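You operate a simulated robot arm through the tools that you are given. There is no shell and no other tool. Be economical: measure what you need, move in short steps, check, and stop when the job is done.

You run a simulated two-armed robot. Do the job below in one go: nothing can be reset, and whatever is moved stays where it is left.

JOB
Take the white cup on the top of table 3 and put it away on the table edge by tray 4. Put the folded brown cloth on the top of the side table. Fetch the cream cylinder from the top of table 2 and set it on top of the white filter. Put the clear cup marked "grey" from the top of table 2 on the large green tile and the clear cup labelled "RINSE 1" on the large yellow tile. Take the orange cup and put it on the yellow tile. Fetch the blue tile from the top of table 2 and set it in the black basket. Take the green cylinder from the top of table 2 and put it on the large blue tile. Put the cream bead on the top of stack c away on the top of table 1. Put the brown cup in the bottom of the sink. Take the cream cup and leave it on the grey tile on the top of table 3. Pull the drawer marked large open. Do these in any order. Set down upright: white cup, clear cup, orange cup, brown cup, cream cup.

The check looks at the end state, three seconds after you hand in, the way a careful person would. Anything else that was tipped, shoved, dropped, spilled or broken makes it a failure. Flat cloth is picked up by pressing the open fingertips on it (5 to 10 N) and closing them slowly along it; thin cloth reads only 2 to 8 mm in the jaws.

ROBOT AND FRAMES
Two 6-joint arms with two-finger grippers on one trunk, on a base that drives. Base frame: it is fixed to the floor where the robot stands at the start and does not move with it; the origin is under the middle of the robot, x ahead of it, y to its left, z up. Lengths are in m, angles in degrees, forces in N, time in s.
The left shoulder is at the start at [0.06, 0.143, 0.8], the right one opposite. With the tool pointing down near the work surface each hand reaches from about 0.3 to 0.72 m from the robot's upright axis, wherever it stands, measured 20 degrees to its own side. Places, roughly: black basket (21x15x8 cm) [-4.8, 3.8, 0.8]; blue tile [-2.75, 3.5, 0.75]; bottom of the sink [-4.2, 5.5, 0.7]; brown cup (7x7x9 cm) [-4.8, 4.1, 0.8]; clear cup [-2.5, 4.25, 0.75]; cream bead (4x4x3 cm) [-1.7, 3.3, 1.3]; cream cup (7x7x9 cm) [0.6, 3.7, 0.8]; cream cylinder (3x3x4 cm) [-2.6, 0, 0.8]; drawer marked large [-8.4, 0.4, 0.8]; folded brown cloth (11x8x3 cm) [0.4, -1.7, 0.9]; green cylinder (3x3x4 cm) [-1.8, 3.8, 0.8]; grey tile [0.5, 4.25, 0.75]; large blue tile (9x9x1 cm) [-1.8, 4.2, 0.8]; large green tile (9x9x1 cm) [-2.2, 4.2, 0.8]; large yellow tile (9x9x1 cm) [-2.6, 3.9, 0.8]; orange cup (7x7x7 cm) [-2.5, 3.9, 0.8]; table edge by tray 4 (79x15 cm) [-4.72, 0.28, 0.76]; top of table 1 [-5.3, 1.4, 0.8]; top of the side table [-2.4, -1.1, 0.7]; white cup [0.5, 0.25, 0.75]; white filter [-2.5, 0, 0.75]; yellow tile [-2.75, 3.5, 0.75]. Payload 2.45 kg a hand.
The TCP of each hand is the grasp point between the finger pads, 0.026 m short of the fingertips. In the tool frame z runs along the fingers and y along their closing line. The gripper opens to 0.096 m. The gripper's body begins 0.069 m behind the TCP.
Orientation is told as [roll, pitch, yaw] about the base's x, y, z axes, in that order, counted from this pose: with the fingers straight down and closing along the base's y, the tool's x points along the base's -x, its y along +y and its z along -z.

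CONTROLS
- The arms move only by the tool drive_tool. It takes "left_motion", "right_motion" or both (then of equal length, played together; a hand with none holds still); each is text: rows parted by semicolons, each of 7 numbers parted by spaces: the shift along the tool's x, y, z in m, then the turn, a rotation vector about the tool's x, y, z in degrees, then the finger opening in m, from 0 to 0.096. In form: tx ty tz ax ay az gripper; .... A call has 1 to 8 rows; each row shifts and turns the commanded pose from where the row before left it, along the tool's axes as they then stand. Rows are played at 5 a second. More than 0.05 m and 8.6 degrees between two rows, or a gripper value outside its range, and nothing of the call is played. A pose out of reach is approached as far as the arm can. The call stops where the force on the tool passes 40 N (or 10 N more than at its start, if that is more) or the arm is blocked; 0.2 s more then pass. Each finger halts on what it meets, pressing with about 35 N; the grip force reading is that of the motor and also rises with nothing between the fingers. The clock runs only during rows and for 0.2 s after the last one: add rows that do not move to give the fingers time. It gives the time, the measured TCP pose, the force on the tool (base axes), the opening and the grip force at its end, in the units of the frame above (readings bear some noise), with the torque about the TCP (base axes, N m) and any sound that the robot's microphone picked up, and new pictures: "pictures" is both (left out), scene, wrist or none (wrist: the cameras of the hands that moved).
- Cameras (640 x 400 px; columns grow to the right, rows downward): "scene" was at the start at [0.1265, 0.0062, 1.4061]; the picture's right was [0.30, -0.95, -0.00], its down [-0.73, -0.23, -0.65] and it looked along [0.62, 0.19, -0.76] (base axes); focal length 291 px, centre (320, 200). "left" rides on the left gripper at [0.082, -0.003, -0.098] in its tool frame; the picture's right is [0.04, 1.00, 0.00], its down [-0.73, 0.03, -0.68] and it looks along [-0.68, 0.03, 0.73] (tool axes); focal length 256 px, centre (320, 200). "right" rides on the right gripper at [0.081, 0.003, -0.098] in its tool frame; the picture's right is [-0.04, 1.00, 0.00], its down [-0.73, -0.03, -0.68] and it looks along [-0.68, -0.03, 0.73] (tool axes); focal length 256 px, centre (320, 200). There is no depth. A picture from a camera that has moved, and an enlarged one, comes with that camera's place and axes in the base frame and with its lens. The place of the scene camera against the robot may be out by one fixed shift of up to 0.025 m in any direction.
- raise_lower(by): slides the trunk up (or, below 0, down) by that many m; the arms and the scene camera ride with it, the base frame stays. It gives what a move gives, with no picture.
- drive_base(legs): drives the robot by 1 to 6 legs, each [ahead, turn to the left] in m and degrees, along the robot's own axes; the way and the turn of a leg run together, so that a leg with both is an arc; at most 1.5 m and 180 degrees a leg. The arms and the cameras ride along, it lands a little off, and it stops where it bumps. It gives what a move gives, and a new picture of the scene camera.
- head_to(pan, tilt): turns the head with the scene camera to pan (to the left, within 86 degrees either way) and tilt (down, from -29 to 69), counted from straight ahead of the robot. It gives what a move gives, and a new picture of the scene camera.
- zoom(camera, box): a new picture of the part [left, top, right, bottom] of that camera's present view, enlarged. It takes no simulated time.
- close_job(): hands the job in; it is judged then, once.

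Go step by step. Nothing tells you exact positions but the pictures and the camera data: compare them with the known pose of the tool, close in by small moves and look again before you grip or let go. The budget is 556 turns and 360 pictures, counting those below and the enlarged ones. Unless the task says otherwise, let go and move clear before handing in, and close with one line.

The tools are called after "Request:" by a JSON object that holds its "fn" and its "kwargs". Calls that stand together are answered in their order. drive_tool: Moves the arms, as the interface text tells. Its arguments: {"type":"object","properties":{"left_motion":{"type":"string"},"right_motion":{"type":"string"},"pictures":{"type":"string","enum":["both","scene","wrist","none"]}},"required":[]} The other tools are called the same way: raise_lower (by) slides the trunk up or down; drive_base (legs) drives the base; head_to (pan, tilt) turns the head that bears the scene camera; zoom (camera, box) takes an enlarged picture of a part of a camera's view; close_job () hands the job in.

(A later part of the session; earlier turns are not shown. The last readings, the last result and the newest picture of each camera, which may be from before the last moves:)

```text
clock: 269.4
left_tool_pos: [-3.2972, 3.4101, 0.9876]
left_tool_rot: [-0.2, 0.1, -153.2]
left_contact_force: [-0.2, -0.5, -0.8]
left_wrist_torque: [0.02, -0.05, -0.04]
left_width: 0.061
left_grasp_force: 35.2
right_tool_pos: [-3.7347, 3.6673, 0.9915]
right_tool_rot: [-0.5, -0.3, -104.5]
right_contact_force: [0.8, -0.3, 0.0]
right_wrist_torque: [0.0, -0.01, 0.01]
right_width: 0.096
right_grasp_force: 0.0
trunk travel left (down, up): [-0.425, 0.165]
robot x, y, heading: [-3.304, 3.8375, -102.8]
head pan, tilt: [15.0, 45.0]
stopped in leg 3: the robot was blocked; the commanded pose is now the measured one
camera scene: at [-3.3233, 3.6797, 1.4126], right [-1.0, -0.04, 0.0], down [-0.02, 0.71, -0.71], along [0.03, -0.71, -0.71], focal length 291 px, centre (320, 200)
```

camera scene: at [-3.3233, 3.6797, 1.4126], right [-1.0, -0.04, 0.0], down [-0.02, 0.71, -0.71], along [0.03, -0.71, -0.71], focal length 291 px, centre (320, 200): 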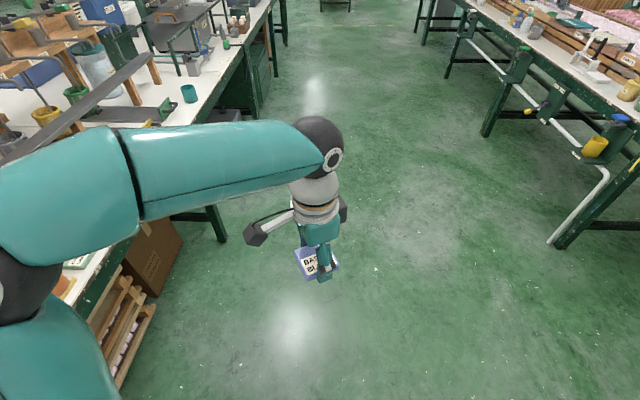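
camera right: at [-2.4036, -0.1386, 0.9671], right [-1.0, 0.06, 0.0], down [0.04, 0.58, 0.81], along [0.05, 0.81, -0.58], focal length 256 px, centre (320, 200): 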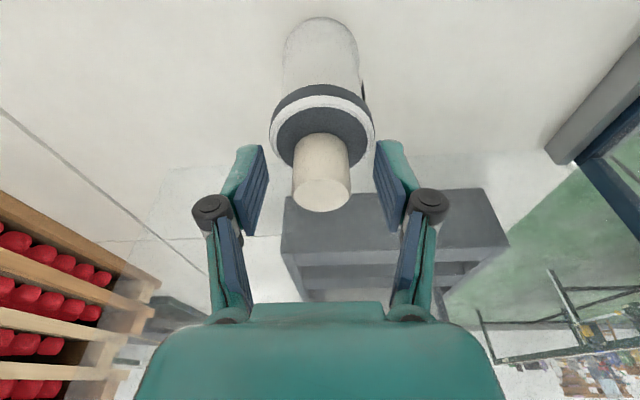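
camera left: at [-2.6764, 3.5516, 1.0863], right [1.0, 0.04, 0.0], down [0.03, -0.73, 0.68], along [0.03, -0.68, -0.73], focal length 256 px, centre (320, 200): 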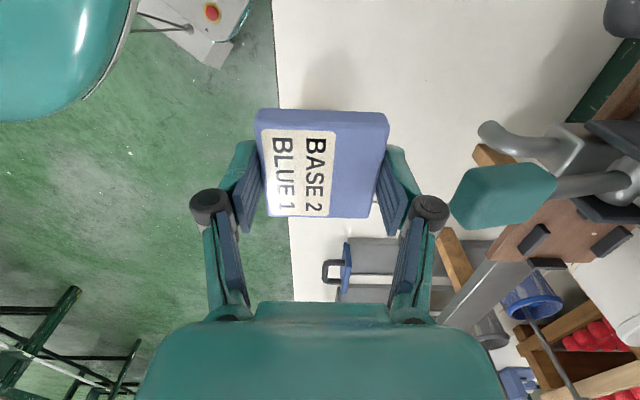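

Request:
{"fn": "drive_base", "kwargs": {"legs": [[0, -45], [0, -40]]}}

Request:
{"fn": "head_to", "kwargs": {"pan": 0, "tilt": 35}}

```text
clock: 273.8
left_tool_pos: [-3.7241, 3.7328, 0.9886]
left_tool_rot: [-0.2, 0.1, 129.5]
left_contact_force: [-0.2, 0.2, -0.7]
left_wrist_torque: [-0.04, -0.02, 0.01]
left_width: 0.0614
left_grasp_force: 34.9
right_tool_pos: [-3.5721, 4.2192, 0.9912]
right_tool_rot: [-0.4, -0.4, 178.3]
right_contact_force: [0.2, -0.2, -0.1]
right_wrist_torque: [-0.04, 0.0, 0.0]
right_width: 0.0961
right_grasp_force: 0.2
trunk travel left (down, up): [-0.425, 0.165]
robot x, y, heading: [-3.3079, 3.7964, 179.1]
head pan, tilt: [15.0, 45.0]
stopped in leg 2: the robot was blocked; the commanded pose is now the measured one
camera scene: at [-3.4561, 3.7626, 1.4125], right [-0.24, 0.97, 0.0], down [0.69, 0.17, -0.71], along [-0.69, -0.17, -0.71], focal length 291 px, centre (320, 200)
```

scene: 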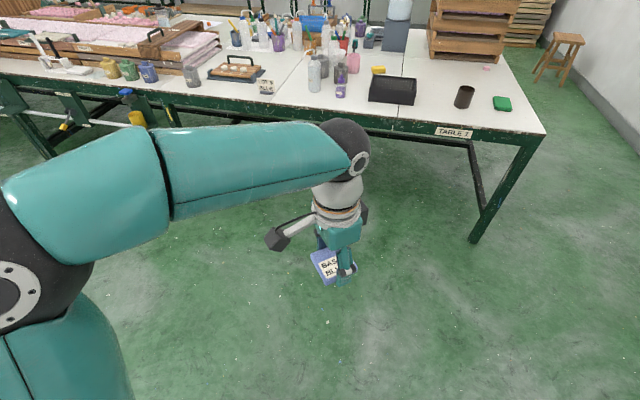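

```text
clock: 274.6
left_tool_pos: [-3.7248, 3.732, 0.9889]
left_tool_rot: [-0.1, -0.1, 129.7]
left_contact_force: [0.4, -0.1, -1.4]
left_wrist_torque: [0.02, 0.02, -0.01]
left_width: 0.0608
left_grasp_force: 34.9
right_tool_pos: [-3.571, 4.217, 0.9929]
right_tool_rot: [-0.5, -0.4, 178.3]
right_contact_force: [-0.5, -0.3, 0.0]
right_wrist_torque: [-0.02, 0.0, -0.03]
right_width: 0.096
right_grasp_force: 0.1
trunk travel left (down, up): [-0.425, 0.165]
robot x, y, heading: [-3.3106, 3.7983, 178.9]
head pan, tilt: [0.0, 35.0]
camera scene: at [-3.4639, 3.7823, 1.4274], right [0.02, 1.0, 0.0], down [0.57, -0.01, -0.82], along [-0.82, 0.02, -0.57], focal length 291 px, centre (320, 200)
```

scene: 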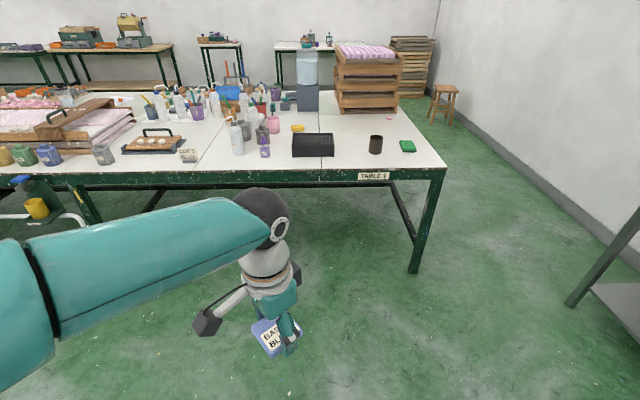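

Basket ≈(-4.89, 3.78), brown cup ≈(-4.88, 4.11). Driving up to table 1.

Request:
{"fn": "drive_base", "kwargs": {"legs": [[0, -7], [0.95, 0], [0, 7]]}}

Request:
{"fn": "head_to", "kwargs": {"pan": 0, "tilt": 45}}

```text
clock: 280.8
left_tool_pos: [-4.6631, 3.8896, 0.9897]
left_tool_rot: [0.0, 0.0, 128.3]
left_contact_force: [-0.2, -0.4, -0.6]
left_wrist_torque: [-0.01, 0.02, -0.01]
left_width: 0.0612
left_grasp_force: 34.8
right_tool_pos: [-4.4964, 4.3685, 0.9911]
right_tool_rot: [-0.5, -0.3, 176.7]
right_contact_force: [-0.2, 0.3, -0.1]
right_wrist_torque: [0.03, 0.01, 0.02]
right_width: 0.0962
right_grasp_force: 0.0
trunk travel left (down, up): [-0.425, 0.165]
robot x, y, heading: [-4.2473, 3.9439, 177.4]
head pan, tilt: [0.0, 35.0]
camera scene: at [-4.4001, 3.933, 1.4275], right [0.05, 1.0, 0.0], down [0.57, -0.03, -0.82], along [-0.82, 0.04, -0.57], focal length 291 px, centre (320, 200)
```

scene: 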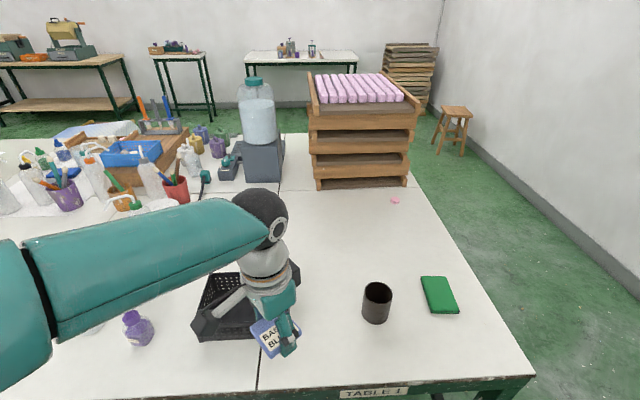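

```text
clock: 281.6
left_tool_pos: [-4.6615, 3.8893, 0.989]
left_tool_rot: [-0.1, 0.0, 128.3]
left_contact_force: [-0.2, 0.5, -0.1]
left_wrist_torque: [-0.03, 0.0, -0.01]
left_width: 0.0607
left_grasp_force: 34.9
right_tool_pos: [-4.4965, 4.37, 0.9927]
right_tool_rot: [-0.6, -0.4, 176.8]
right_contact_force: [0.0, 0.0, 0.4]
right_wrist_torque: [0.01, 0.03, -0.02]
right_width: 0.0959
right_grasp_force: 0.1
trunk travel left (down, up): [-0.425, 0.165]
robot x, y, heading: [-4.246, 3.9432, 177.4]
head pan, tilt: [0.0, 45.0]
camera scene: at [-4.3931, 3.9329, 1.4127], right [0.05, 1.0, 0.0], down [0.71, -0.03, -0.71], along [-0.71, 0.03, -0.71], focal length 291 px, centre (320, 200)
```

scene: 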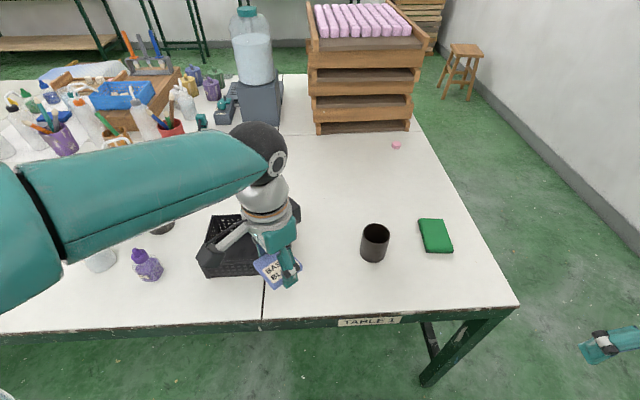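

Align the closing line with the basket's long side and move over it.

Request:
{"fn": "drive_tool", "kwargs": {"left_motion": "-0.006 0.0409 0 0 0 0 0.04; -0.006 0.0409 0 0 0 0 0.04; -0.006 0.0409 0 0 0 0 0.04; -0.006 0.0409 0 0 0 0 0.04; -0.006 0.0409 0 0 0 0 0.04; -0.006 0.0409 0 0 0 0 0.04; 0 0 0 0 0 -8.5 0.04; 0 0 0 0 0 -8.5 0.04", "pictures": "none"}}

Request:
{"fn": "drive_tool", "kwargs": {"left_motion": "0 0 0 0 0 -8.5 0.04; 0 0 0 0 0 -8.5 0.04; 0 0 0 0 0 -8.5 0.04; 0 0 0 0 0 -8.5 0.04; 0 0 0 0 0 0 0.04", "pictures": "both"}}

```text
clock: 283.4
left_tool_pos: [-4.8769, 3.7649, 0.9876]
left_tool_rot: [-0.3, 0.0, 145.4]
left_contact_force: [-0.8, 0.2, -0.3]
left_wrist_torque: [-0.01, -0.02, 0.01]
left_width: 0.0609
left_grasp_force: 34.6
right_tool_pos: [-4.4978, 4.3705, 0.9919]
right_tool_rot: [-0.5, -0.3, 176.8]
right_contact_force: [0.1, 0.1, -0.4]
right_wrist_torque: [0.0, -0.02, -0.02]
right_width: 0.0961
right_grasp_force: 0.1
trunk travel left (down, up): [-0.425, 0.165]
robot x, y, heading: [-4.242, 3.9436, 177.4]
head pan, tilt: [0.0, 45.0]
```

```text
clock: 284.6
left_tool_pos: [-4.8766, 3.7647, 0.9893]
left_tool_rot: [-0.1, 0.1, 179.4]
left_contact_force: [-0.3, 0.0, -0.7]
left_wrist_torque: [-0.06, 0.01, -0.01]
left_width: 0.0611
left_grasp_force: 34.8
right_tool_pos: [-4.4953, 4.3702, 0.9936]
right_tool_rot: [-0.5, -0.4, 176.8]
right_contact_force: [0.1, 1.0, 0.2]
right_wrist_torque: [0.01, -0.01, 0.01]
right_width: 0.0959
right_grasp_force: 0.1
trunk travel left (down, up): [-0.425, 0.165]
robot x, y, heading: [-4.2475, 3.9452, 177.4]
head pan, tilt: [0.0, 45.0]
camera scene: at [-4.3934, 3.9329, 1.4127], right [0.05, 1.0, 0.0], down [0.71, -0.03, -0.71], along [-0.71, 0.03, -0.71], focal length 291 px, centre (320, 200)
camera left: at [-4.7943, 3.7686, 1.0874], right [0.03, -1.0, 0.0], down [-0.73, -0.02, 0.68], along [-0.68, -0.02, -0.74], focal length 256 px, centre (320, 200)
```

scene: 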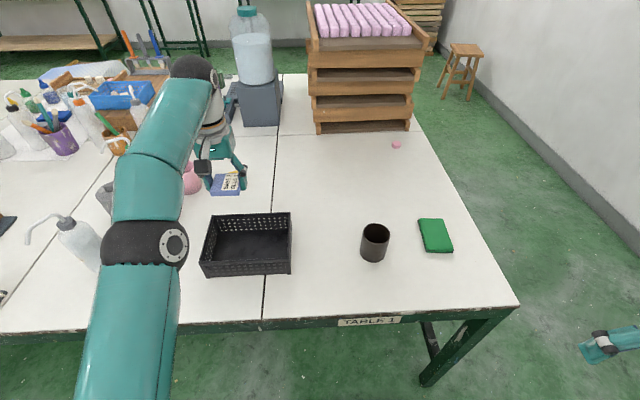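
left: 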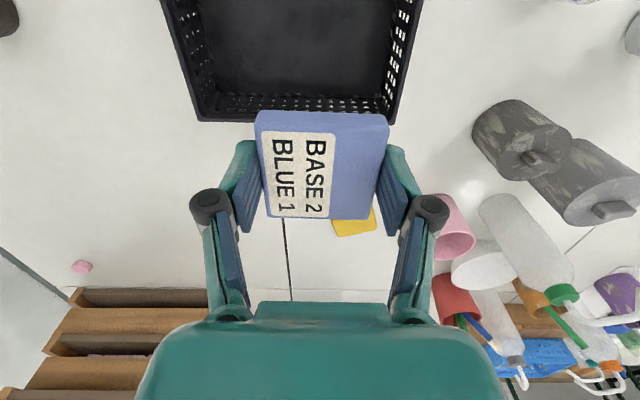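

Basket centre refined to ≈(-4.83, 3.787). Shifting and looking again.

Request:
{"fn": "drive_tool", "kwargs": {"left_motion": "0.024 -0.011 0 0 0 0 0.04; 0.024 -0.011 0.02 0 0 0 0.04; 0 0 0.04 0 0 0 0.04; 0 0 0 0 0 0 0.04", "pictures": "both"}}

```text
clock: 285.6
left_tool_pos: [-4.8278, 3.7889, 0.9293]
left_tool_rot: [-0.1, 0.0, 179.3]
left_contact_force: [-0.1, -0.3, -1.2]
left_wrist_torque: [0.0, -0.01, -0.03]
left_width: 0.061
left_grasp_force: 34.9
right_tool_pos: [-4.4952, 4.3704, 0.993]
right_tool_rot: [-0.5, -0.4, 176.8]
right_contact_force: [-0.6, -0.5, -0.1]
right_wrist_torque: [0.02, 0.01, 0.0]
right_width: 0.0959
right_grasp_force: 0.1
trunk travel left (down, up): [-0.425, 0.165]
robot x, y, heading: [-4.2407, 3.9432, 177.3]
head pan, tilt: [0.0, 45.0]
camera scene: at [-4.393, 3.9329, 1.4127], right [0.05, 1.0, 0.0], down [0.71, -0.03, -0.71], along [-0.71, 0.03, -0.71], focal length 291 px, centre (320, 200)
camera left: at [-4.7456, 3.7918, 1.0271], right [0.03, -1.0, 0.0], down [-0.73, -0.02, 0.68], along [-0.68, -0.02, -0.73], focal length 256 px, centre (320, 200)
```

scene: 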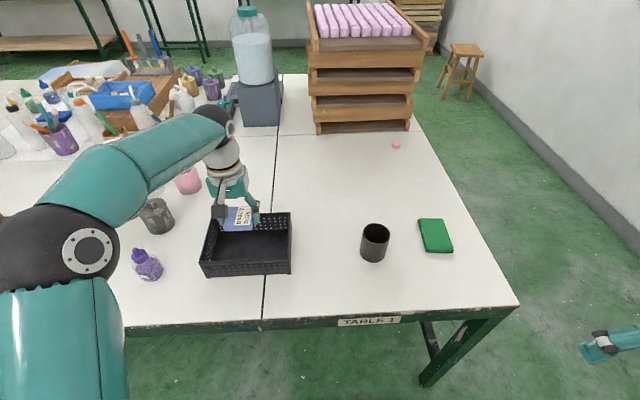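
left: 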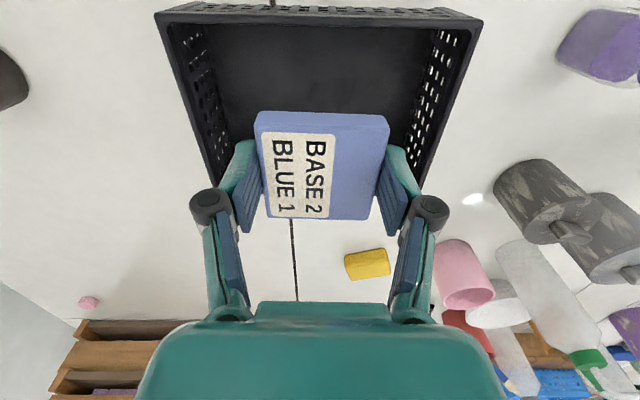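

Well centred. Lowering into the basket.

Request:
{"fn": "drive_tool", "kwargs": {"left_motion": "-0.012 0 0.03 0 0 0 0.04; 0 0 0.04 0 0 0 0.04; 0 0 0.03 0 0 0 0.04; 0 0 0.02 0 0 0 0.04; 0 0 0 0 0 0 0.04", "pictures": "wrist"}}

```text
clock: 286.8
left_tool_pos: [-4.842, 3.7876, 0.8116]
left_tool_rot: [-0.1, 0.0, 179.3]
left_contact_force: [-0.4, -1.1, -0.3]
left_wrist_torque: [-0.01, -0.01, 0.02]
left_width: 0.0611
left_grasp_force: 35.0
right_tool_pos: [-4.4979, 4.3696, 0.993]
right_tool_rot: [-0.5, -0.4, 176.8]
right_contact_force: [-0.1, -0.8, 0.0]
right_wrist_torque: [0.01, 0.03, -0.03]
right_width: 0.0959
right_grasp_force: 0.0
trunk travel left (down, up): [-0.425, 0.165]
robot x, y, heading: [-4.242, 3.9444, 177.3]
head pan, tilt: [0.0, 45.0]
camera left: at [-4.7588, 3.7909, 0.9091], right [0.03, -1.0, 0.0], down [-0.73, -0.02, 0.68], along [-0.68, -0.02, -0.73], focal length 256 px, centre (320, 200)
```

left: 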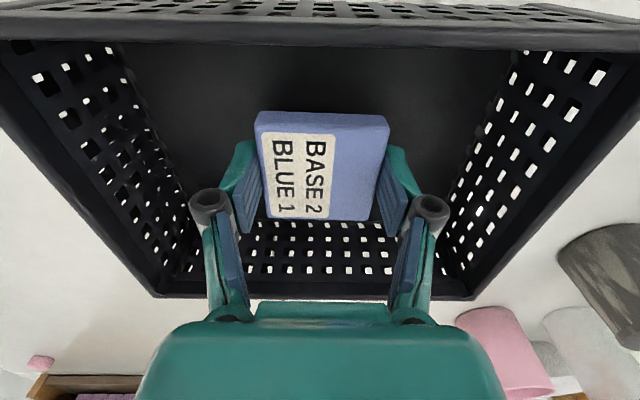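

Request:
{"fn": "drive_tool", "kwargs": {"left_motion": "0 0 0.01 0 0 0 0.04; 0 0 0.008 0 0 0 0.04; 0 0 0 0 0 0 0.04", "pictures": "none"}}

```text
clock: 287.6
left_tool_pos: [-4.8414, 3.787, 0.7925]
left_tool_rot: [-0.1, 0.1, 179.3]
left_contact_force: [0.8, 0.2, -0.9]
left_wrist_torque: [-0.01, 0.02, 0.01]
left_width: 0.0613
left_grasp_force: 34.8
right_tool_pos: [-4.4983, 4.369, 0.992]
right_tool_rot: [-0.6, -0.4, 176.7]
right_contact_force: [-0.2, -0.1, -0.4]
right_wrist_torque: [-0.02, -0.01, 0.02]
right_width: 0.096
right_grasp_force: 0.0
trunk travel left (down, up): [-0.425, 0.165]
robot x, y, heading: [-4.24, 3.9419, 177.4]
head pan, tilt: [0.0, 45.0]
```

Release and rise.

Request:
{"fn": "drive_tool", "kwargs": {"left_motion": "0 0 0.003 0 0 0 0.055; 0 0 0 0 0 0 0.066; 0 0 0 0 0 0 0.08; 0 0 0 0 0 0 0.085; 0 0 -0.03 0 0 0 0.085; 0 0 -0.04 0 0 0 0.085; 0 0 -0.05 0 0 0 0.085; 0 0 -0.05 0 0 0 0.085", "pictures": "both"}}

```text
clock: 289.4
left_tool_pos: [-4.8438, 3.7887, 0.9592]
left_tool_rot: [-0.1, 0.1, 179.3]
left_contact_force: [1.5, 0.5, -0.6]
left_wrist_torque: [-0.01, -0.01, -0.01]
left_width: 0.0849
left_grasp_force: 0.1
right_tool_pos: [-4.4954, 4.3702, 0.9921]
right_tool_rot: [-0.6, -0.4, 176.8]
right_contact_force: [0.1, -0.4, 0.4]
right_wrist_torque: [-0.01, -0.02, 0.01]
right_width: 0.0963
right_grasp_force: 0.0
trunk travel left (down, up): [-0.425, 0.165]
robot x, y, heading: [-4.2436, 3.9425, 177.3]
head pan, tilt: [0.0, 45.0]
camera scene: at [-4.393, 3.9331, 1.4127], right [0.05, 1.0, 0.0], down [0.71, -0.03, -0.71], along [-0.71, 0.03, -0.71], focal length 291 px, centre (320, 200)
camera left: at [-4.7617, 3.7905, 1.0582], right [0.03, -1.0, 0.0], down [-0.74, -0.02, 0.68], along [-0.68, -0.02, -0.74], focal length 256 px, centre (320, 200)
```

scene: 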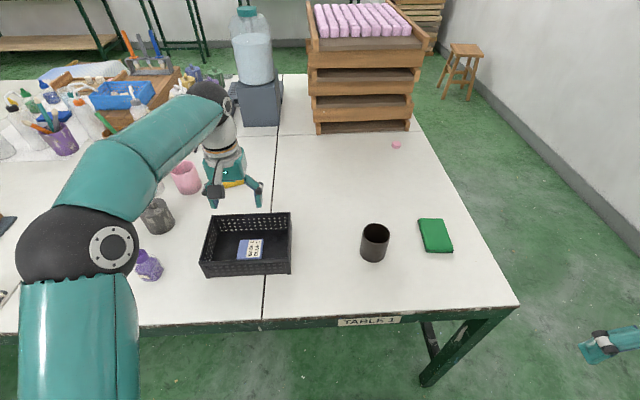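
left: 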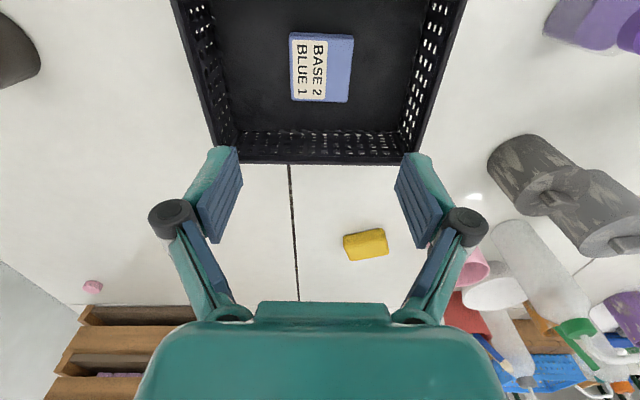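

Blue tile is in the basket. Now the brown cup with the right hand; retract the left.

Request:
{"fn": "drive_tool", "kwargs": {"left_motion": "0.03 0.004 -0.005 0 0 0 0.096; 0.03 0.004 -0.005 0 0 0 0.096; 0.03 0.004 -0.005 0 0 0 0.096; 0.03 0.004 -0.005 0 0 0 0.096; 0.03 0.004 -0.005 0 0 0 0.096; 0.03 0.004 -0.005 0 0 0 0.096; 0.03 0.004 -0.005 0 0 0 0.096; 0.03 0.004 -0.005 0 0 0 0.096", "right_motion": "-0.03 0.033 0 0 0 0 0.096; -0.03 0.033 0 0 0 0 0.096; -0.03 0.033 0 0 0 0 0.096; -0.03 0.033 0 0 0 0 0.096; -0.03 0.033 0 0 0 0 0.096; -0.03 0.033 0 0 0 0 0.096; -0.03 0.033 0 0 0 0 0.096; -0.03 0.033 0 0 0 0 0.096", "pictures": "wrist"}}

```text
clock: 291.1
left_tool_pos: [-4.6018, 3.7511, 0.9998]
left_tool_rot: [-0.1, 0.2, 179.3]
left_contact_force: [0.4, -0.2, -0.4]
left_wrist_torque: [0.01, 0.03, 0.0]
left_width: 0.0957
left_grasp_force: 0.0
right_tool_pos: [-4.7516, 4.1134, 0.9935]
right_tool_rot: [-0.6, -0.3, 176.8]
right_contact_force: [-0.1, -0.2, 0.6]
right_wrist_torque: [-0.01, 0.0, 0.02]
right_width: 0.0956
right_grasp_force: 0.0
trunk travel left (down, up): [-0.425, 0.165]
robot x, y, heading: [-4.2436, 3.943, 177.3]
head pan, tilt: [0.0, 45.0]
camera right: at [-4.6681, 4.1044, 1.0902], right [-0.1, -1.0, -0.01], down [-0.73, 0.06, 0.68], along [-0.68, 0.07, -0.73], focal length 256 px, centre (320, 200)
camera left: at [-4.5188, 3.7537, 1.0978], right [0.03, -1.0, 0.0], down [-0.73, -0.02, 0.68], along [-0.68, -0.02, -0.74], focal length 256 px, centre (320, 200)
```

right: 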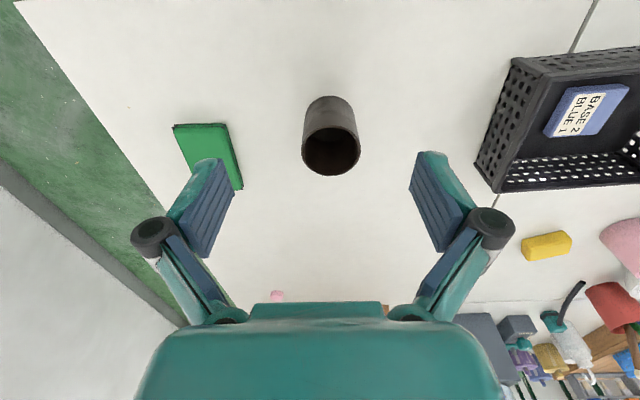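
left: 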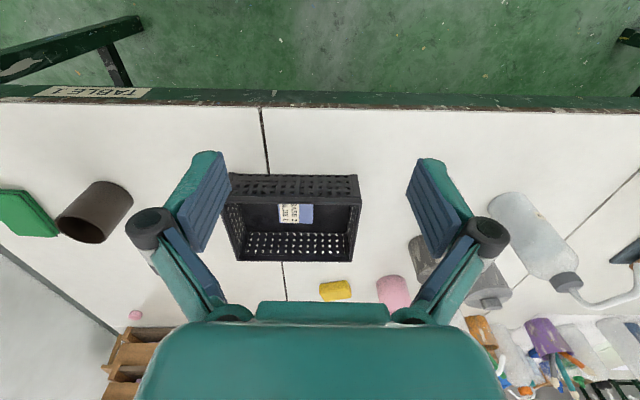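

Brown cup centre ≈ (-4.832, 4.109), rim ≈0.835. Over it and down.

Request:
{"fn": "drive_tool", "kwargs": {"right_motion": "-0.04 0.0045 0 0 0 0 0.096; -0.0396 0.0045 0.01 0 0 0 0.096; 0 0 0.04 0 0 0 0.096; 0 0 0.04 0 0 0 0.096; 0 0 0 0 0 0 0.096", "pictures": "wrist"}}

```text
clock: 292.4
left_tool_pos: [-4.6007, 3.7513, 1.0]
left_tool_rot: [0.0, 0.1, 179.3]
left_contact_force: [0.6, -0.2, 0.4]
left_wrist_torque: [-0.02, 0.02, 0.03]
left_width: 0.0964
left_grasp_force: 0.1
right_tool_pos: [-4.831, 4.1155, 0.9043]
right_tool_rot: [-0.5, -0.5, 176.9]
right_contact_force: [0.5, 0.0, -0.2]
right_wrist_torque: [-0.02, 0.04, 0.01]
right_width: 0.0961
right_grasp_force: 0.0
trunk travel left (down, up): [-0.425, 0.165]
robot x, y, heading: [-4.2472, 3.9399, 177.4]
head pan, tilt: [0.0, 45.0]
camera right: at [-4.7479, 4.1066, 1.002], right [-0.1, -1.0, -0.01], down [-0.73, 0.06, 0.68], along [-0.68, 0.07, -0.73], focal length 256 px, centre (320, 200)
```

right: 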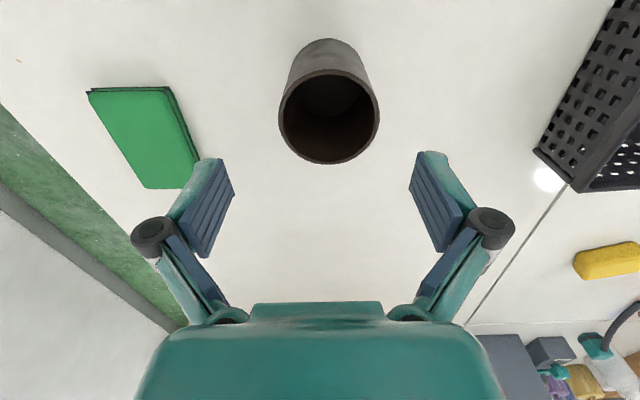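

Request:
{"fn": "drive_tool", "kwargs": {"right_motion": "0.003 0.006 0.025 0 0 0 0.096; 0 0 0.03 0 0 0 0.096; 0 0 0.03 0 0 0 0.096; 0 0 0.015 0 0 0 0.096; 0 0 0 0 0 0 0.08; 0 0 0 0 0 0 0.068; 0 0 0 0 0 0 0.055; 0 0 0 0 0 0 0.05", "pictures": "wrist"}}

```text
clock: 294.1
left_tool_pos: [-4.6009, 3.7505, 0.9996]
left_tool_rot: [-0.1, 0.1, 179.4]
left_contact_force: [-0.3, -0.7, 0.4]
left_wrist_torque: [-0.02, 0.01, -0.02]
left_width: 0.0961
left_grasp_force: 0.0
right_tool_pos: [-4.8256, 4.1118, 0.8018]
right_tool_rot: [-0.5, -0.4, 176.8]
right_contact_force: [0.6, -1.0, 2.3]
right_wrist_torque: [-0.13, 0.01, 0.01]
right_width: 0.0675
right_grasp_force: 34.7
trunk travel left (down, up): [-0.425, 0.165]
robot x, y, heading: [-4.2451, 3.9415, 177.6]
head pan, tilt: [0.0, 45.0]
camera right: at [-4.7435, 4.1034, 0.8992], right [-0.1, -1.0, -0.01], down [-0.73, 0.06, 0.68], along [-0.68, 0.07, -0.73], focal length 256 px, centre (320, 200)
```

right: 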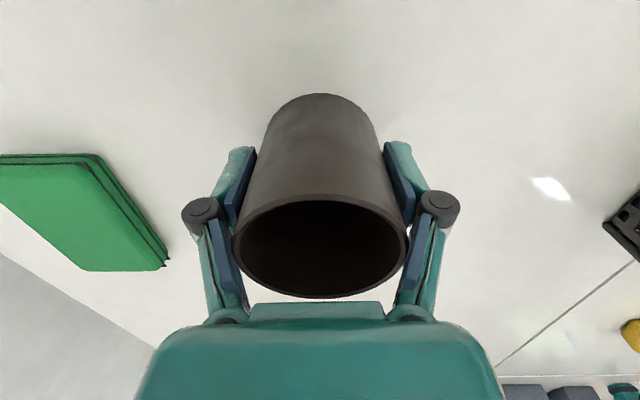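

Gripped. Lift, retract and head for the sink.

Request:
{"fn": "drive_tool", "kwargs": {"right_motion": "0 0 -0.01 0 0 0 0.045; 0 0 -0.035 0 0 0 0.045; 0 0 -0.045 0 0 0 0.045; 0 0 -0.045 0 0 0 0.045; 0 0 -0.045 0 0 0 0.045; 0.04 0 -0.02 0 0 0 0.045; 0.045 0 0 0 0 0 0.045; 0.045 0 0 0 0 0 0.045", "left_motion": "0 0 0 0 0 0 0.096; 0 0 0 0 0 0 0.096; 0 0 0 0 0 0 0.096; 0 0 0 0 0 0 0.096; 0 0 0 0 0 0 0.096; 0 0 0 0 0 0 0.096; 0 0 0 0 0 0 0.096; 0 0 0 0 0 0 0.096", "pictures": "none"}}

Request:
{"fn": "drive_base", "kwargs": {"legs": [[-0.35, 0], [0, -45], [0, -35]]}}

Request:
{"fn": "head_to", "kwargs": {"pan": 0, "tilt": 25}}

```text
clock: 295.9
left_tool_pos: [-4.5999, 3.7516, 0.9992]
left_tool_rot: [-0.1, -0.1, 179.2]
left_contact_force: [0.8, -0.4, 0.2]
left_wrist_torque: [0.0, -0.02, -0.02]
left_width: 0.096
left_grasp_force: 0.2
right_tool_pos: [-4.6956, 4.0971, 1.0033]
right_tool_rot: [-0.5, -0.4, 176.9]
right_contact_force: [-0.3, 0.1, 0.0]
right_wrist_torque: [0.03, -0.04, 0.0]
right_width: 0.0668
right_grasp_force: 34.7
trunk travel left (down, up): [-0.425, 0.165]
robot x, y, heading: [-4.2429, 3.9455, 177.6]
head pan, tilt: [0.0, 45.0]
```

```text
clock: 302.2
left_tool_pos: [-4.1789, 4.232, 0.999]
left_tool_rot: [-0.1, 0.1, 103.5]
left_contact_force: [-0.4, 0.3, 0.6]
left_wrist_torque: [-0.07, -0.04, -0.01]
left_width: 0.0958
left_grasp_force: 0.1
right_tool_pos: [-3.8672, 4.41, 1.003]
right_tool_rot: [-0.5, -0.4, 101.2]
right_contact_force: [0.0, 0.0, -1.1]
right_wrist_torque: [-0.01, -0.02, 0.03]
right_width: 0.0673
right_grasp_force: 35.4
trunk travel left (down, up): [-0.425, 0.165]
robot x, y, heading: [-3.9506, 3.9185, 100.0]
head pan, tilt: [0.0, 45.0]
stopped in leg 3: the robot was blocked; the commanded pose is now the measured one
camera scene: at [-3.982, 4.0451, 1.4126], right [0.98, 0.18, 0.0], down [0.12, -0.7, -0.71], along [-0.13, 0.7, -0.71], focal length 291 px, centre (320, 200)
```

scene: 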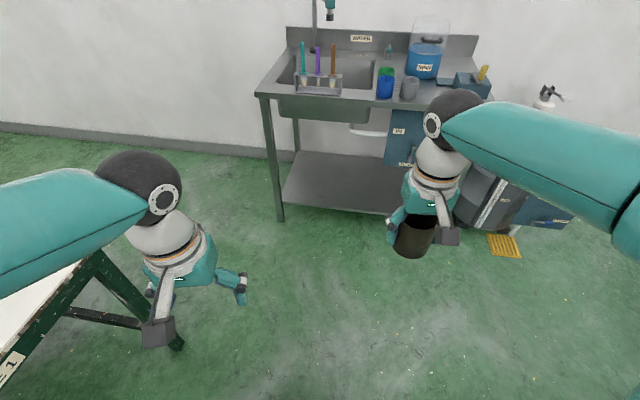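

```text
clock: 303.0
left_tool_pos: [-4.1795, 4.2314, 0.9992]
left_tool_rot: [-0.1, 0.0, 103.6]
left_contact_force: [0.0, -0.4, 0.7]
left_wrist_torque: [0.02, 0.0, 0.0]
left_width: 0.0961
left_grasp_force: 0.1
right_tool_pos: [-3.8693, 4.4095, 1.0035]
right_tool_rot: [-0.5, -0.4, 101.2]
right_contact_force: [0.3, 0.4, -0.5]
right_wrist_torque: [0.01, 0.0, 0.01]
right_width: 0.0668
right_grasp_force: 35.0
trunk travel left (down, up): [-0.425, 0.165]
robot x, y, heading: [-3.9506, 3.9225, 100.3]
head pan, tilt: [0.0, 25.0]
camera scene: at [-3.9852, 4.0549, 1.4432], right [0.98, 0.18, 0.0], down [0.07, -0.42, -0.91], along [-0.16, 0.89, -0.42], focal length 291 px, centre (320, 200)
```

scene: 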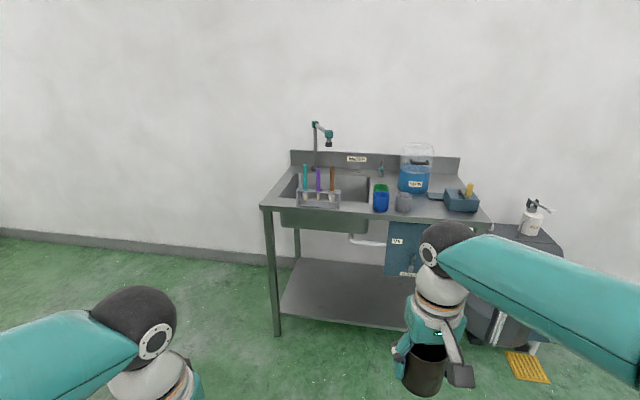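

Request:
{"fn": "zoom", "kwargs": {"camera": "scene", "box": [250, 110, 490, 250]}}

```text
2.67 times, centred on (370, 180) of scene
camera zoom: at [-3.9852, 4.0549, 1.4432], right [0.98, 0.18, 0.0], down [0.07, -0.42, -0.91], along [-0.16, 0.89, -0.42], focal length 777 px, centre (187, 253)
```

zoom: 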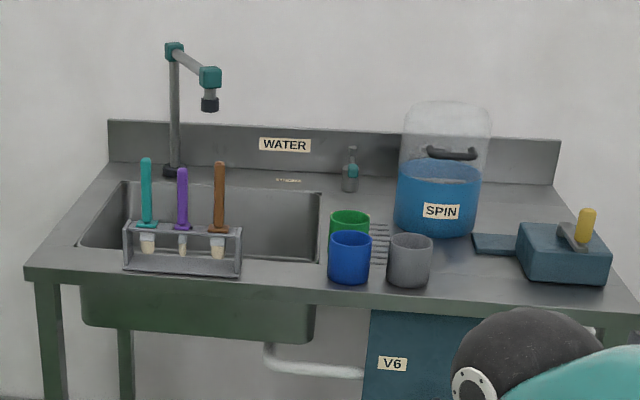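

The basin spans roughly x -4.38…-3.98, y 5.2…5.53. I'll raise the trunk and pull up in front, aiming to set the cup at about (-4.08, 5.38).

Request:
{"fn": "raise_lower", "kwargs": {"by": 0.16}}

Request:
{"fn": "drive_base", "kwargs": {"legs": [[0, 9], [0.72, 0], [0, -19]]}}

Request:
{"fn": "head_to", "kwargs": {"pan": -10, "tilt": 40}}

```text
clock: 304.8
left_tool_pos: [-4.1797, 4.2316, 1.1607]
left_tool_rot: [-0.2, 0.1, 103.5]
left_contact_force: [0.2, 0.2, -0.8]
left_wrist_torque: [0.01, 0.0, 0.02]
left_width: 0.0959
left_grasp_force: 0.1
right_tool_pos: [-3.869, 4.4093, 1.1639]
right_tool_rot: [-0.5, -0.4, 101.0]
right_contact_force: [0.4, -0.8, 0.0]
right_wrist_torque: [0.01, -0.02, 0.01]
right_width: 0.0669
right_grasp_force: 35.0
trunk travel left (down, up): [-0.585, 0.005]
robot x, y, heading: [-3.9501, 3.9246, 99.8]
head pan, tilt: [0.0, 25.0]
```

```text
clock: 310.7
left_tool_pos: [-4.3579, 4.9658, 1.1595]
left_tool_rot: [-0.1, 0.0, 93.2]
left_contact_force: [0.4, -1.4, 0.5]
left_wrist_torque: [0.0, -0.01, 0.0]
left_width: 0.0962
left_grasp_force: 0.0
right_tool_pos: [-4.0195, 5.0837, 1.1638]
right_tool_rot: [-0.5, -0.3, 90.8]
right_contact_force: [0.7, -0.3, 0.2]
right_wrist_torque: [-0.01, 0.01, -0.01]
right_width: 0.0669
right_grasp_force: 35.4
trunk travel left (down, up): [-0.585, 0.005]
robot x, y, heading: [-4.1975, 4.6193, 89.7]
head pan, tilt: [0.0, 25.0]
camera scene: at [-4.2063, 4.7542, 1.6033], right [1.0, 0.0, 0.0], down [0.0, -0.42, -0.91], along [0.0, 0.91, -0.42], focal length 291 px, centre (320, 200)
```

scene: 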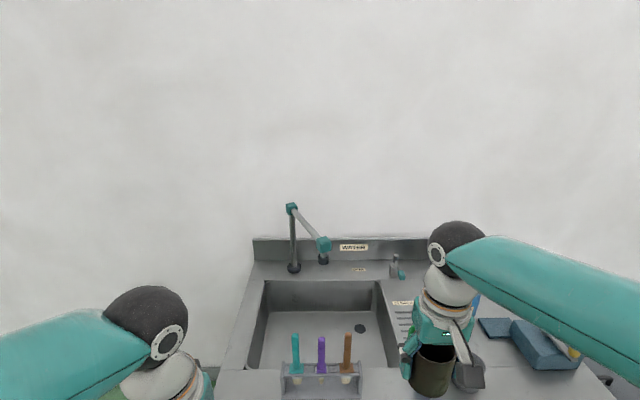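

```text
clock: 311.5
left_tool_pos: [-4.3582, 4.9652, 1.1614]
left_tool_rot: [0.0, 0.1, 93.4]
left_contact_force: [-0.8, 1.1, 0.0]
left_wrist_torque: [-0.02, -0.01, 0.0]
left_width: 0.0958
left_grasp_force: 0.0
right_tool_pos: [-4.0207, 5.0836, 1.1643]
right_tool_rot: [-0.5, -0.4, 90.8]
right_contact_force: [-0.1, -0.5, -0.5]
right_wrist_torque: [0.02, -0.02, -0.02]
right_width: 0.0669
right_grasp_force: 34.9
trunk travel left (down, up): [-0.585, 0.005]
robot x, y, heading: [-4.197, 4.6166, 89.6]
head pan, tilt: [-10.0, 40.0]
camera scene: at [-4.192, 4.7461, 1.58], right [0.98, -0.18, 0.0], down [-0.11, -0.63, -0.77], along [0.14, 0.75, -0.64], focal length 291 px, centre (320, 200)
```

scene: 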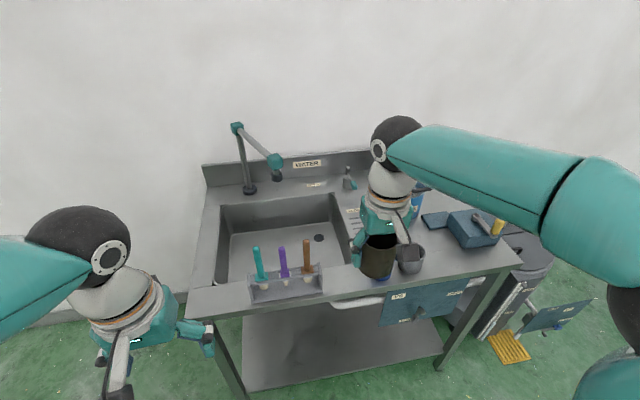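

Roll 8 cm closer, then bring the cup over the basin at (-4.08, 5.34).

Request:
{"fn": "drive_base", "kwargs": {"legs": [[0.08, 0]]}}

Request:
{"fn": "drive_tool", "kwargs": {"right_motion": "-0.03 0.015 0 0 0 0 0.045; -0.04 0.015 0 0 0 0 0.045; -0.04 0.015 0 0 0 0 0.045; -0.04 0.01 0 0 0 0 0.045; -0.025 0 0 0 0 0 0.045; 0 0 0 0 0 0 0.045", "left_motion": "0 0 0 0 0 0 0.096; 0 0 0 0 0 0 0.096; 0 0 0 0 0 0 0.096; 0 0 0 0 0 0 0.096; 0 0 0 0 0 0 0.096; 0 0 0 0 0 0 0.096", "pictures": "both"}}

```text
clock: 312.6
left_tool_pos: [-4.357, 5.0483, 1.1595]
left_tool_rot: [-0.1, 0.1, 92.9]
left_contact_force: [0.0, 0.0, -0.6]
left_wrist_torque: [-0.05, 0.0, 0.04]
left_width: 0.0959
left_grasp_force: 0.2
right_tool_pos: [-4.0179, 5.1668, 1.1628]
right_tool_rot: [-0.4, -0.3, 90.4]
right_contact_force: [-0.5, 0.2, -1.6]
right_wrist_torque: [-0.08, -0.03, 0.0]
right_width: 0.0671
right_grasp_force: 35.0
trunk travel left (down, up): [-0.585, 0.005]
robot x, y, heading: [-4.1963, 4.7021, 89.6]
head pan, tilt: [-10.0, 40.0]
camera scene: at [-4.1908, 4.8296, 1.5796], right [0.98, -0.18, 0.0], down [-0.12, -0.63, -0.76], along [0.14, 0.75, -0.64], focal length 291 px, centre (320, 200)
```

scene: 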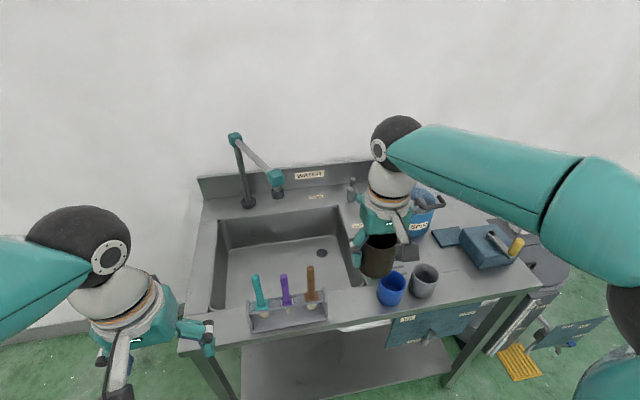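

```text
clock: 314.0
left_tool_pos: [-4.3578, 5.0465, 1.1603]
left_tool_rot: [-0.2, 0.1, 92.9]
left_contact_force: [-0.2, 0.1, 0.4]
left_wrist_torque: [-0.03, 0.0, 0.0]
left_width: 0.0959
left_grasp_force: 0.1
right_tool_pos: [-4.0746, 5.3182, 1.1571]
right_tool_rot: [-0.5, -0.3, 90.6]
right_contact_force: [-0.5, -0.6, -1.4]
right_wrist_torque: [-0.04, -0.01, 0.02]
right_width: 0.0671
right_grasp_force: 35.1
right hand out of reach, approached as far as the arm can: row 5
trunk travel left (down, up): [-0.585, 0.005]
robot x, y, heading: [-4.1963, 4.6944, 89.8]
head pan, tilt: [-10.0, 40.0]
camera scene: at [-4.1915, 4.8281, 1.5798], right [0.98, -0.18, 0.0], down [-0.11, -0.63, -0.77], along [0.14, 0.75, -0.64], focal length 291 px, centre (320, 200)
camera right: at [-4.0781, 5.2353, 1.2539], right [-1.0, 0.03, -0.01], down [0.02, 0.73, 0.68], along [0.03, 0.68, -0.73], focal length 256 px, centre (320, 200)
camera left: at [-4.3491, 4.9669, 1.2594], right [-1.0, -0.09, 0.0], down [-0.07, 0.73, 0.68], along [-0.06, 0.67, -0.74], focal length 256 px, centre (320, 200)
```

scene: 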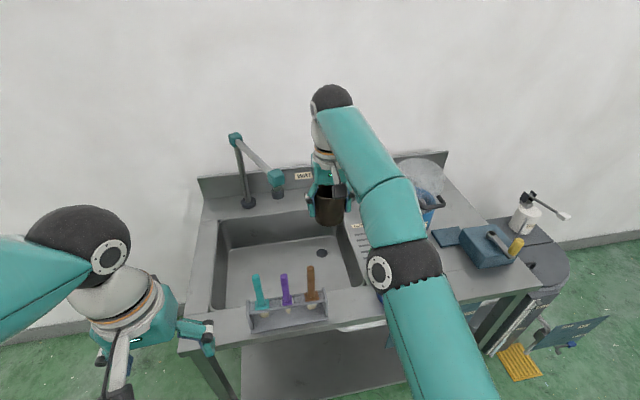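
right: 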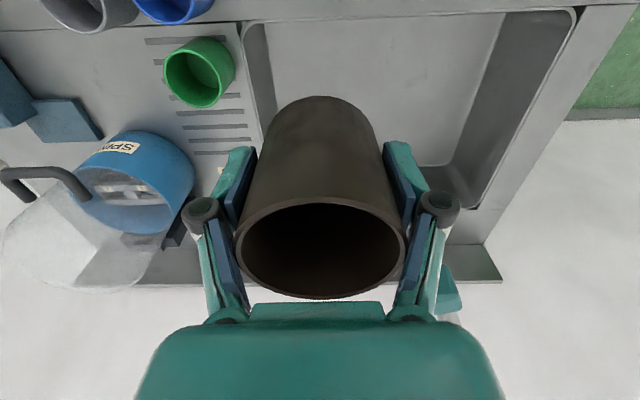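
left: 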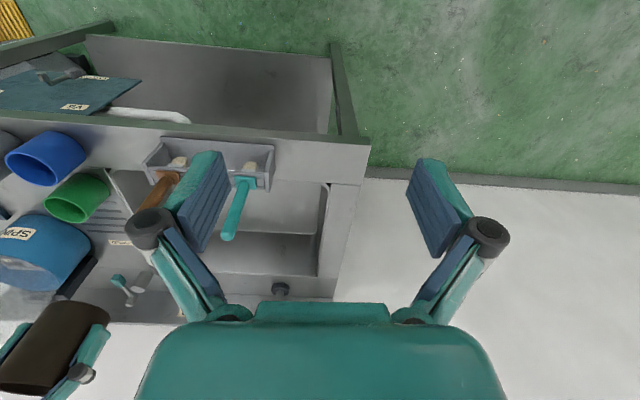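

Clear of faucet and cups. Lowering into the basin.

Request:
{"fn": "drive_tool", "kwargs": {"right_motion": "0 0 0.045 0 0 0 0.045; 0 0 0.045 0 0 0 0.045; 0 0 0.045 0 0 0 0.045; 0 0 0.045 0 0 0 0.045; 0 0 0.045 0 0 0 0.045; 0 0 0.04 0 0 0 0.045; 0 0 0 0 0 0 0.045", "left_motion": "0 0 0 0 0 0 0.096; 0 0 0 0 0 0 0.096; 0 0 0 0 0 0 0.096; 0 0 0 0 0 0 0.096; 0 0 0 0 0 0 0.096; 0 0 0 0 0 0 0.096; 0 0 0 0 0 0 0.096", "pictures": "both"}}

```text
clock: 315.6
left_tool_pos: [-4.3569, 5.047, 1.1609]
left_tool_rot: [-0.1, 0.1, 93.0]
left_contact_force: [0.0, -0.5, 0.6]
left_wrist_torque: [0.02, 0.01, -0.03]
left_width: 0.0961
left_grasp_force: 0.1
right_tool_pos: [-4.073, 5.3209, 0.8939]
right_tool_rot: [-0.6, -0.6, 90.5]
right_contact_force: [-0.2, 1.4, -0.2]
right_wrist_torque: [0.05, 0.02, 0.0]
right_width: 0.0673
right_grasp_force: 34.3
trunk travel left (down, up): [-0.585, 0.005]
robot x, y, heading: [-4.2008, 4.7003, 89.6]
head pan, tilt: [-10.0, 40.0]
camera scene: at [-4.191, 4.8267, 1.58], right [0.98, -0.18, 0.0], down [-0.12, -0.63, -0.77], along [0.14, 0.75, -0.64], focal length 291 px, centre (320, 200)
camera right: at [-4.0752, 5.2387, 0.9923], right [-1.0, 0.03, -0.01], down [0.02, 0.73, 0.69], along [0.03, 0.68, -0.73], focal length 256 px, centre (320, 200)
camera left: at [-4.3487, 4.9657, 1.2597], right [-1.0, -0.09, 0.0], down [-0.07, 0.73, 0.68], along [-0.06, 0.68, -0.74], focal length 256 px, centre (320, 200)
```

scene: 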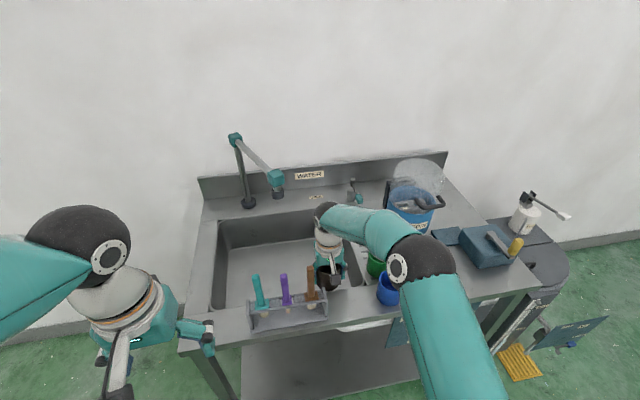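
right: 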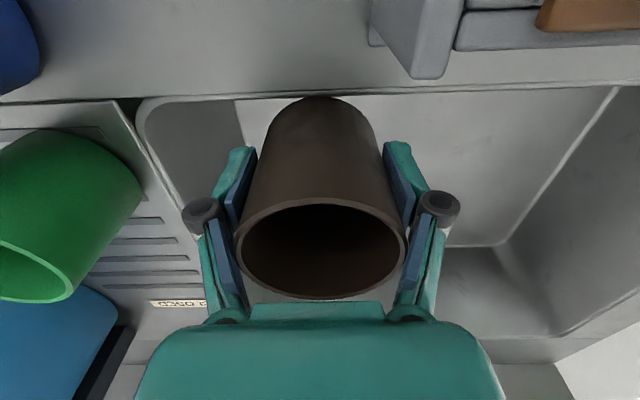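
left: 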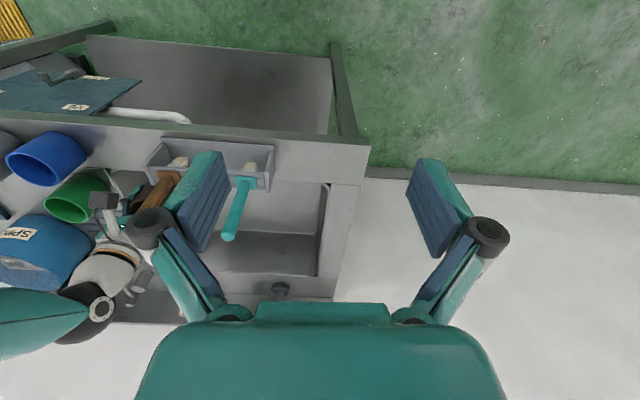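

The basin's front edge is nearer than I thought (y≈5.29); the cup must go 7 cm further in. Raise a bit, roll forward, and recheck.

Request:
{"fn": "drive_tool", "kwargs": {"right_motion": "0 0 -0.04 0 0 0 0.045; 0 0 -0.04 0 0 0 0.045; 0 0 0 0 0 0 0.045", "left_motion": "0.03 0 0 0 0 0 0.096; 0.03 0 0 0 0 0 0.096; 0 0 0 0 0 0 0.096", "pictures": "none"}}

Request:
{"fn": "drive_base", "kwargs": {"legs": [[0.07, 0]]}}

Request:
{"fn": "zoom", "kwargs": {"camera": "right", "box": [0, 0, 640, 400]}}

```text
clock: 316.4
left_tool_pos: [-4.3523, 4.9872, 1.1624]
left_tool_rot: [-0.1, 0.1, 93.1]
left_contact_force: [0.2, 0.5, 0.3]
left_wrist_torque: [0.02, 0.02, -0.03]
left_width: 0.0959
left_grasp_force: 0.1
right_tool_pos: [-4.0753, 5.3208, 0.9745]
right_tool_rot: [-0.6, -0.4, 90.5]
right_contact_force: [0.8, -0.6, -0.6]
right_wrist_torque: [0.0, -0.01, -0.02]
right_width: 0.0671
right_grasp_force: 34.6
trunk travel left (down, up): [-0.585, 0.005]
robot x, y, heading: [-4.1965, 4.7019, 89.9]
head pan, tilt: [-10.0, 40.0]
```

```text
clock: 317.4
left_tool_pos: [-4.3533, 5.0599, 1.1621]
left_tool_rot: [0.0, 0.3, 93.0]
left_contact_force: [-0.5, -0.4, -0.1]
left_wrist_torque: [-0.04, -0.01, 0.01]
left_width: 0.0959
left_grasp_force: 0.1
right_tool_pos: [-4.0747, 5.3939, 0.9708]
right_tool_rot: [-0.5, -0.3, 90.6]
right_contact_force: [0.0, 1.0, -0.8]
right_wrist_torque: [-0.09, -0.01, 0.02]
right_width: 0.067
right_grasp_force: 34.6
trunk travel left (down, up): [-0.585, 0.005]
robot x, y, heading: [-4.202, 4.7717, 89.7]
head pan, tilt: [-10.0, 40.0]
camera scene: at [-4.1906, 4.9004, 1.5796], right [0.98, -0.18, 0.0], down [-0.12, -0.63, -0.76], along [0.14, 0.75, -0.65], focal length 291 px, centre (320, 200)
```

scene: 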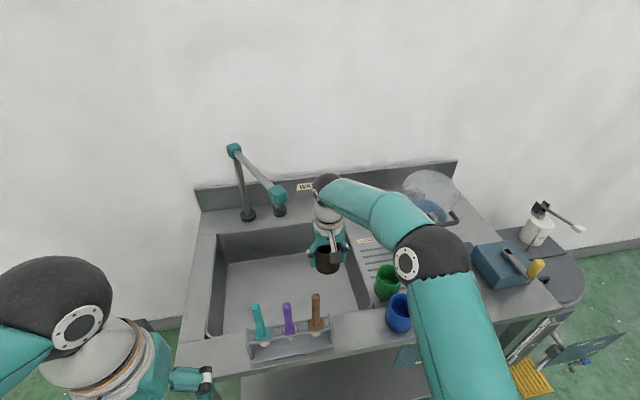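

```text
1.00 times, centred on (320, 200) of right (not enlarged: the box is as wide or as high as the picture)
camera zoom: at [-4.077, 5.3112, 1.0694], right [-1.0, 0.03, -0.01], down [0.02, 0.73, 0.68], along [0.03, 0.68, -0.73], focal length 256 px, centre (320, 200)
```

zoom: 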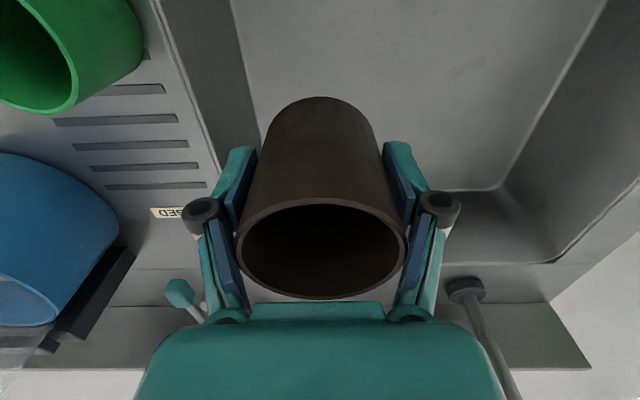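

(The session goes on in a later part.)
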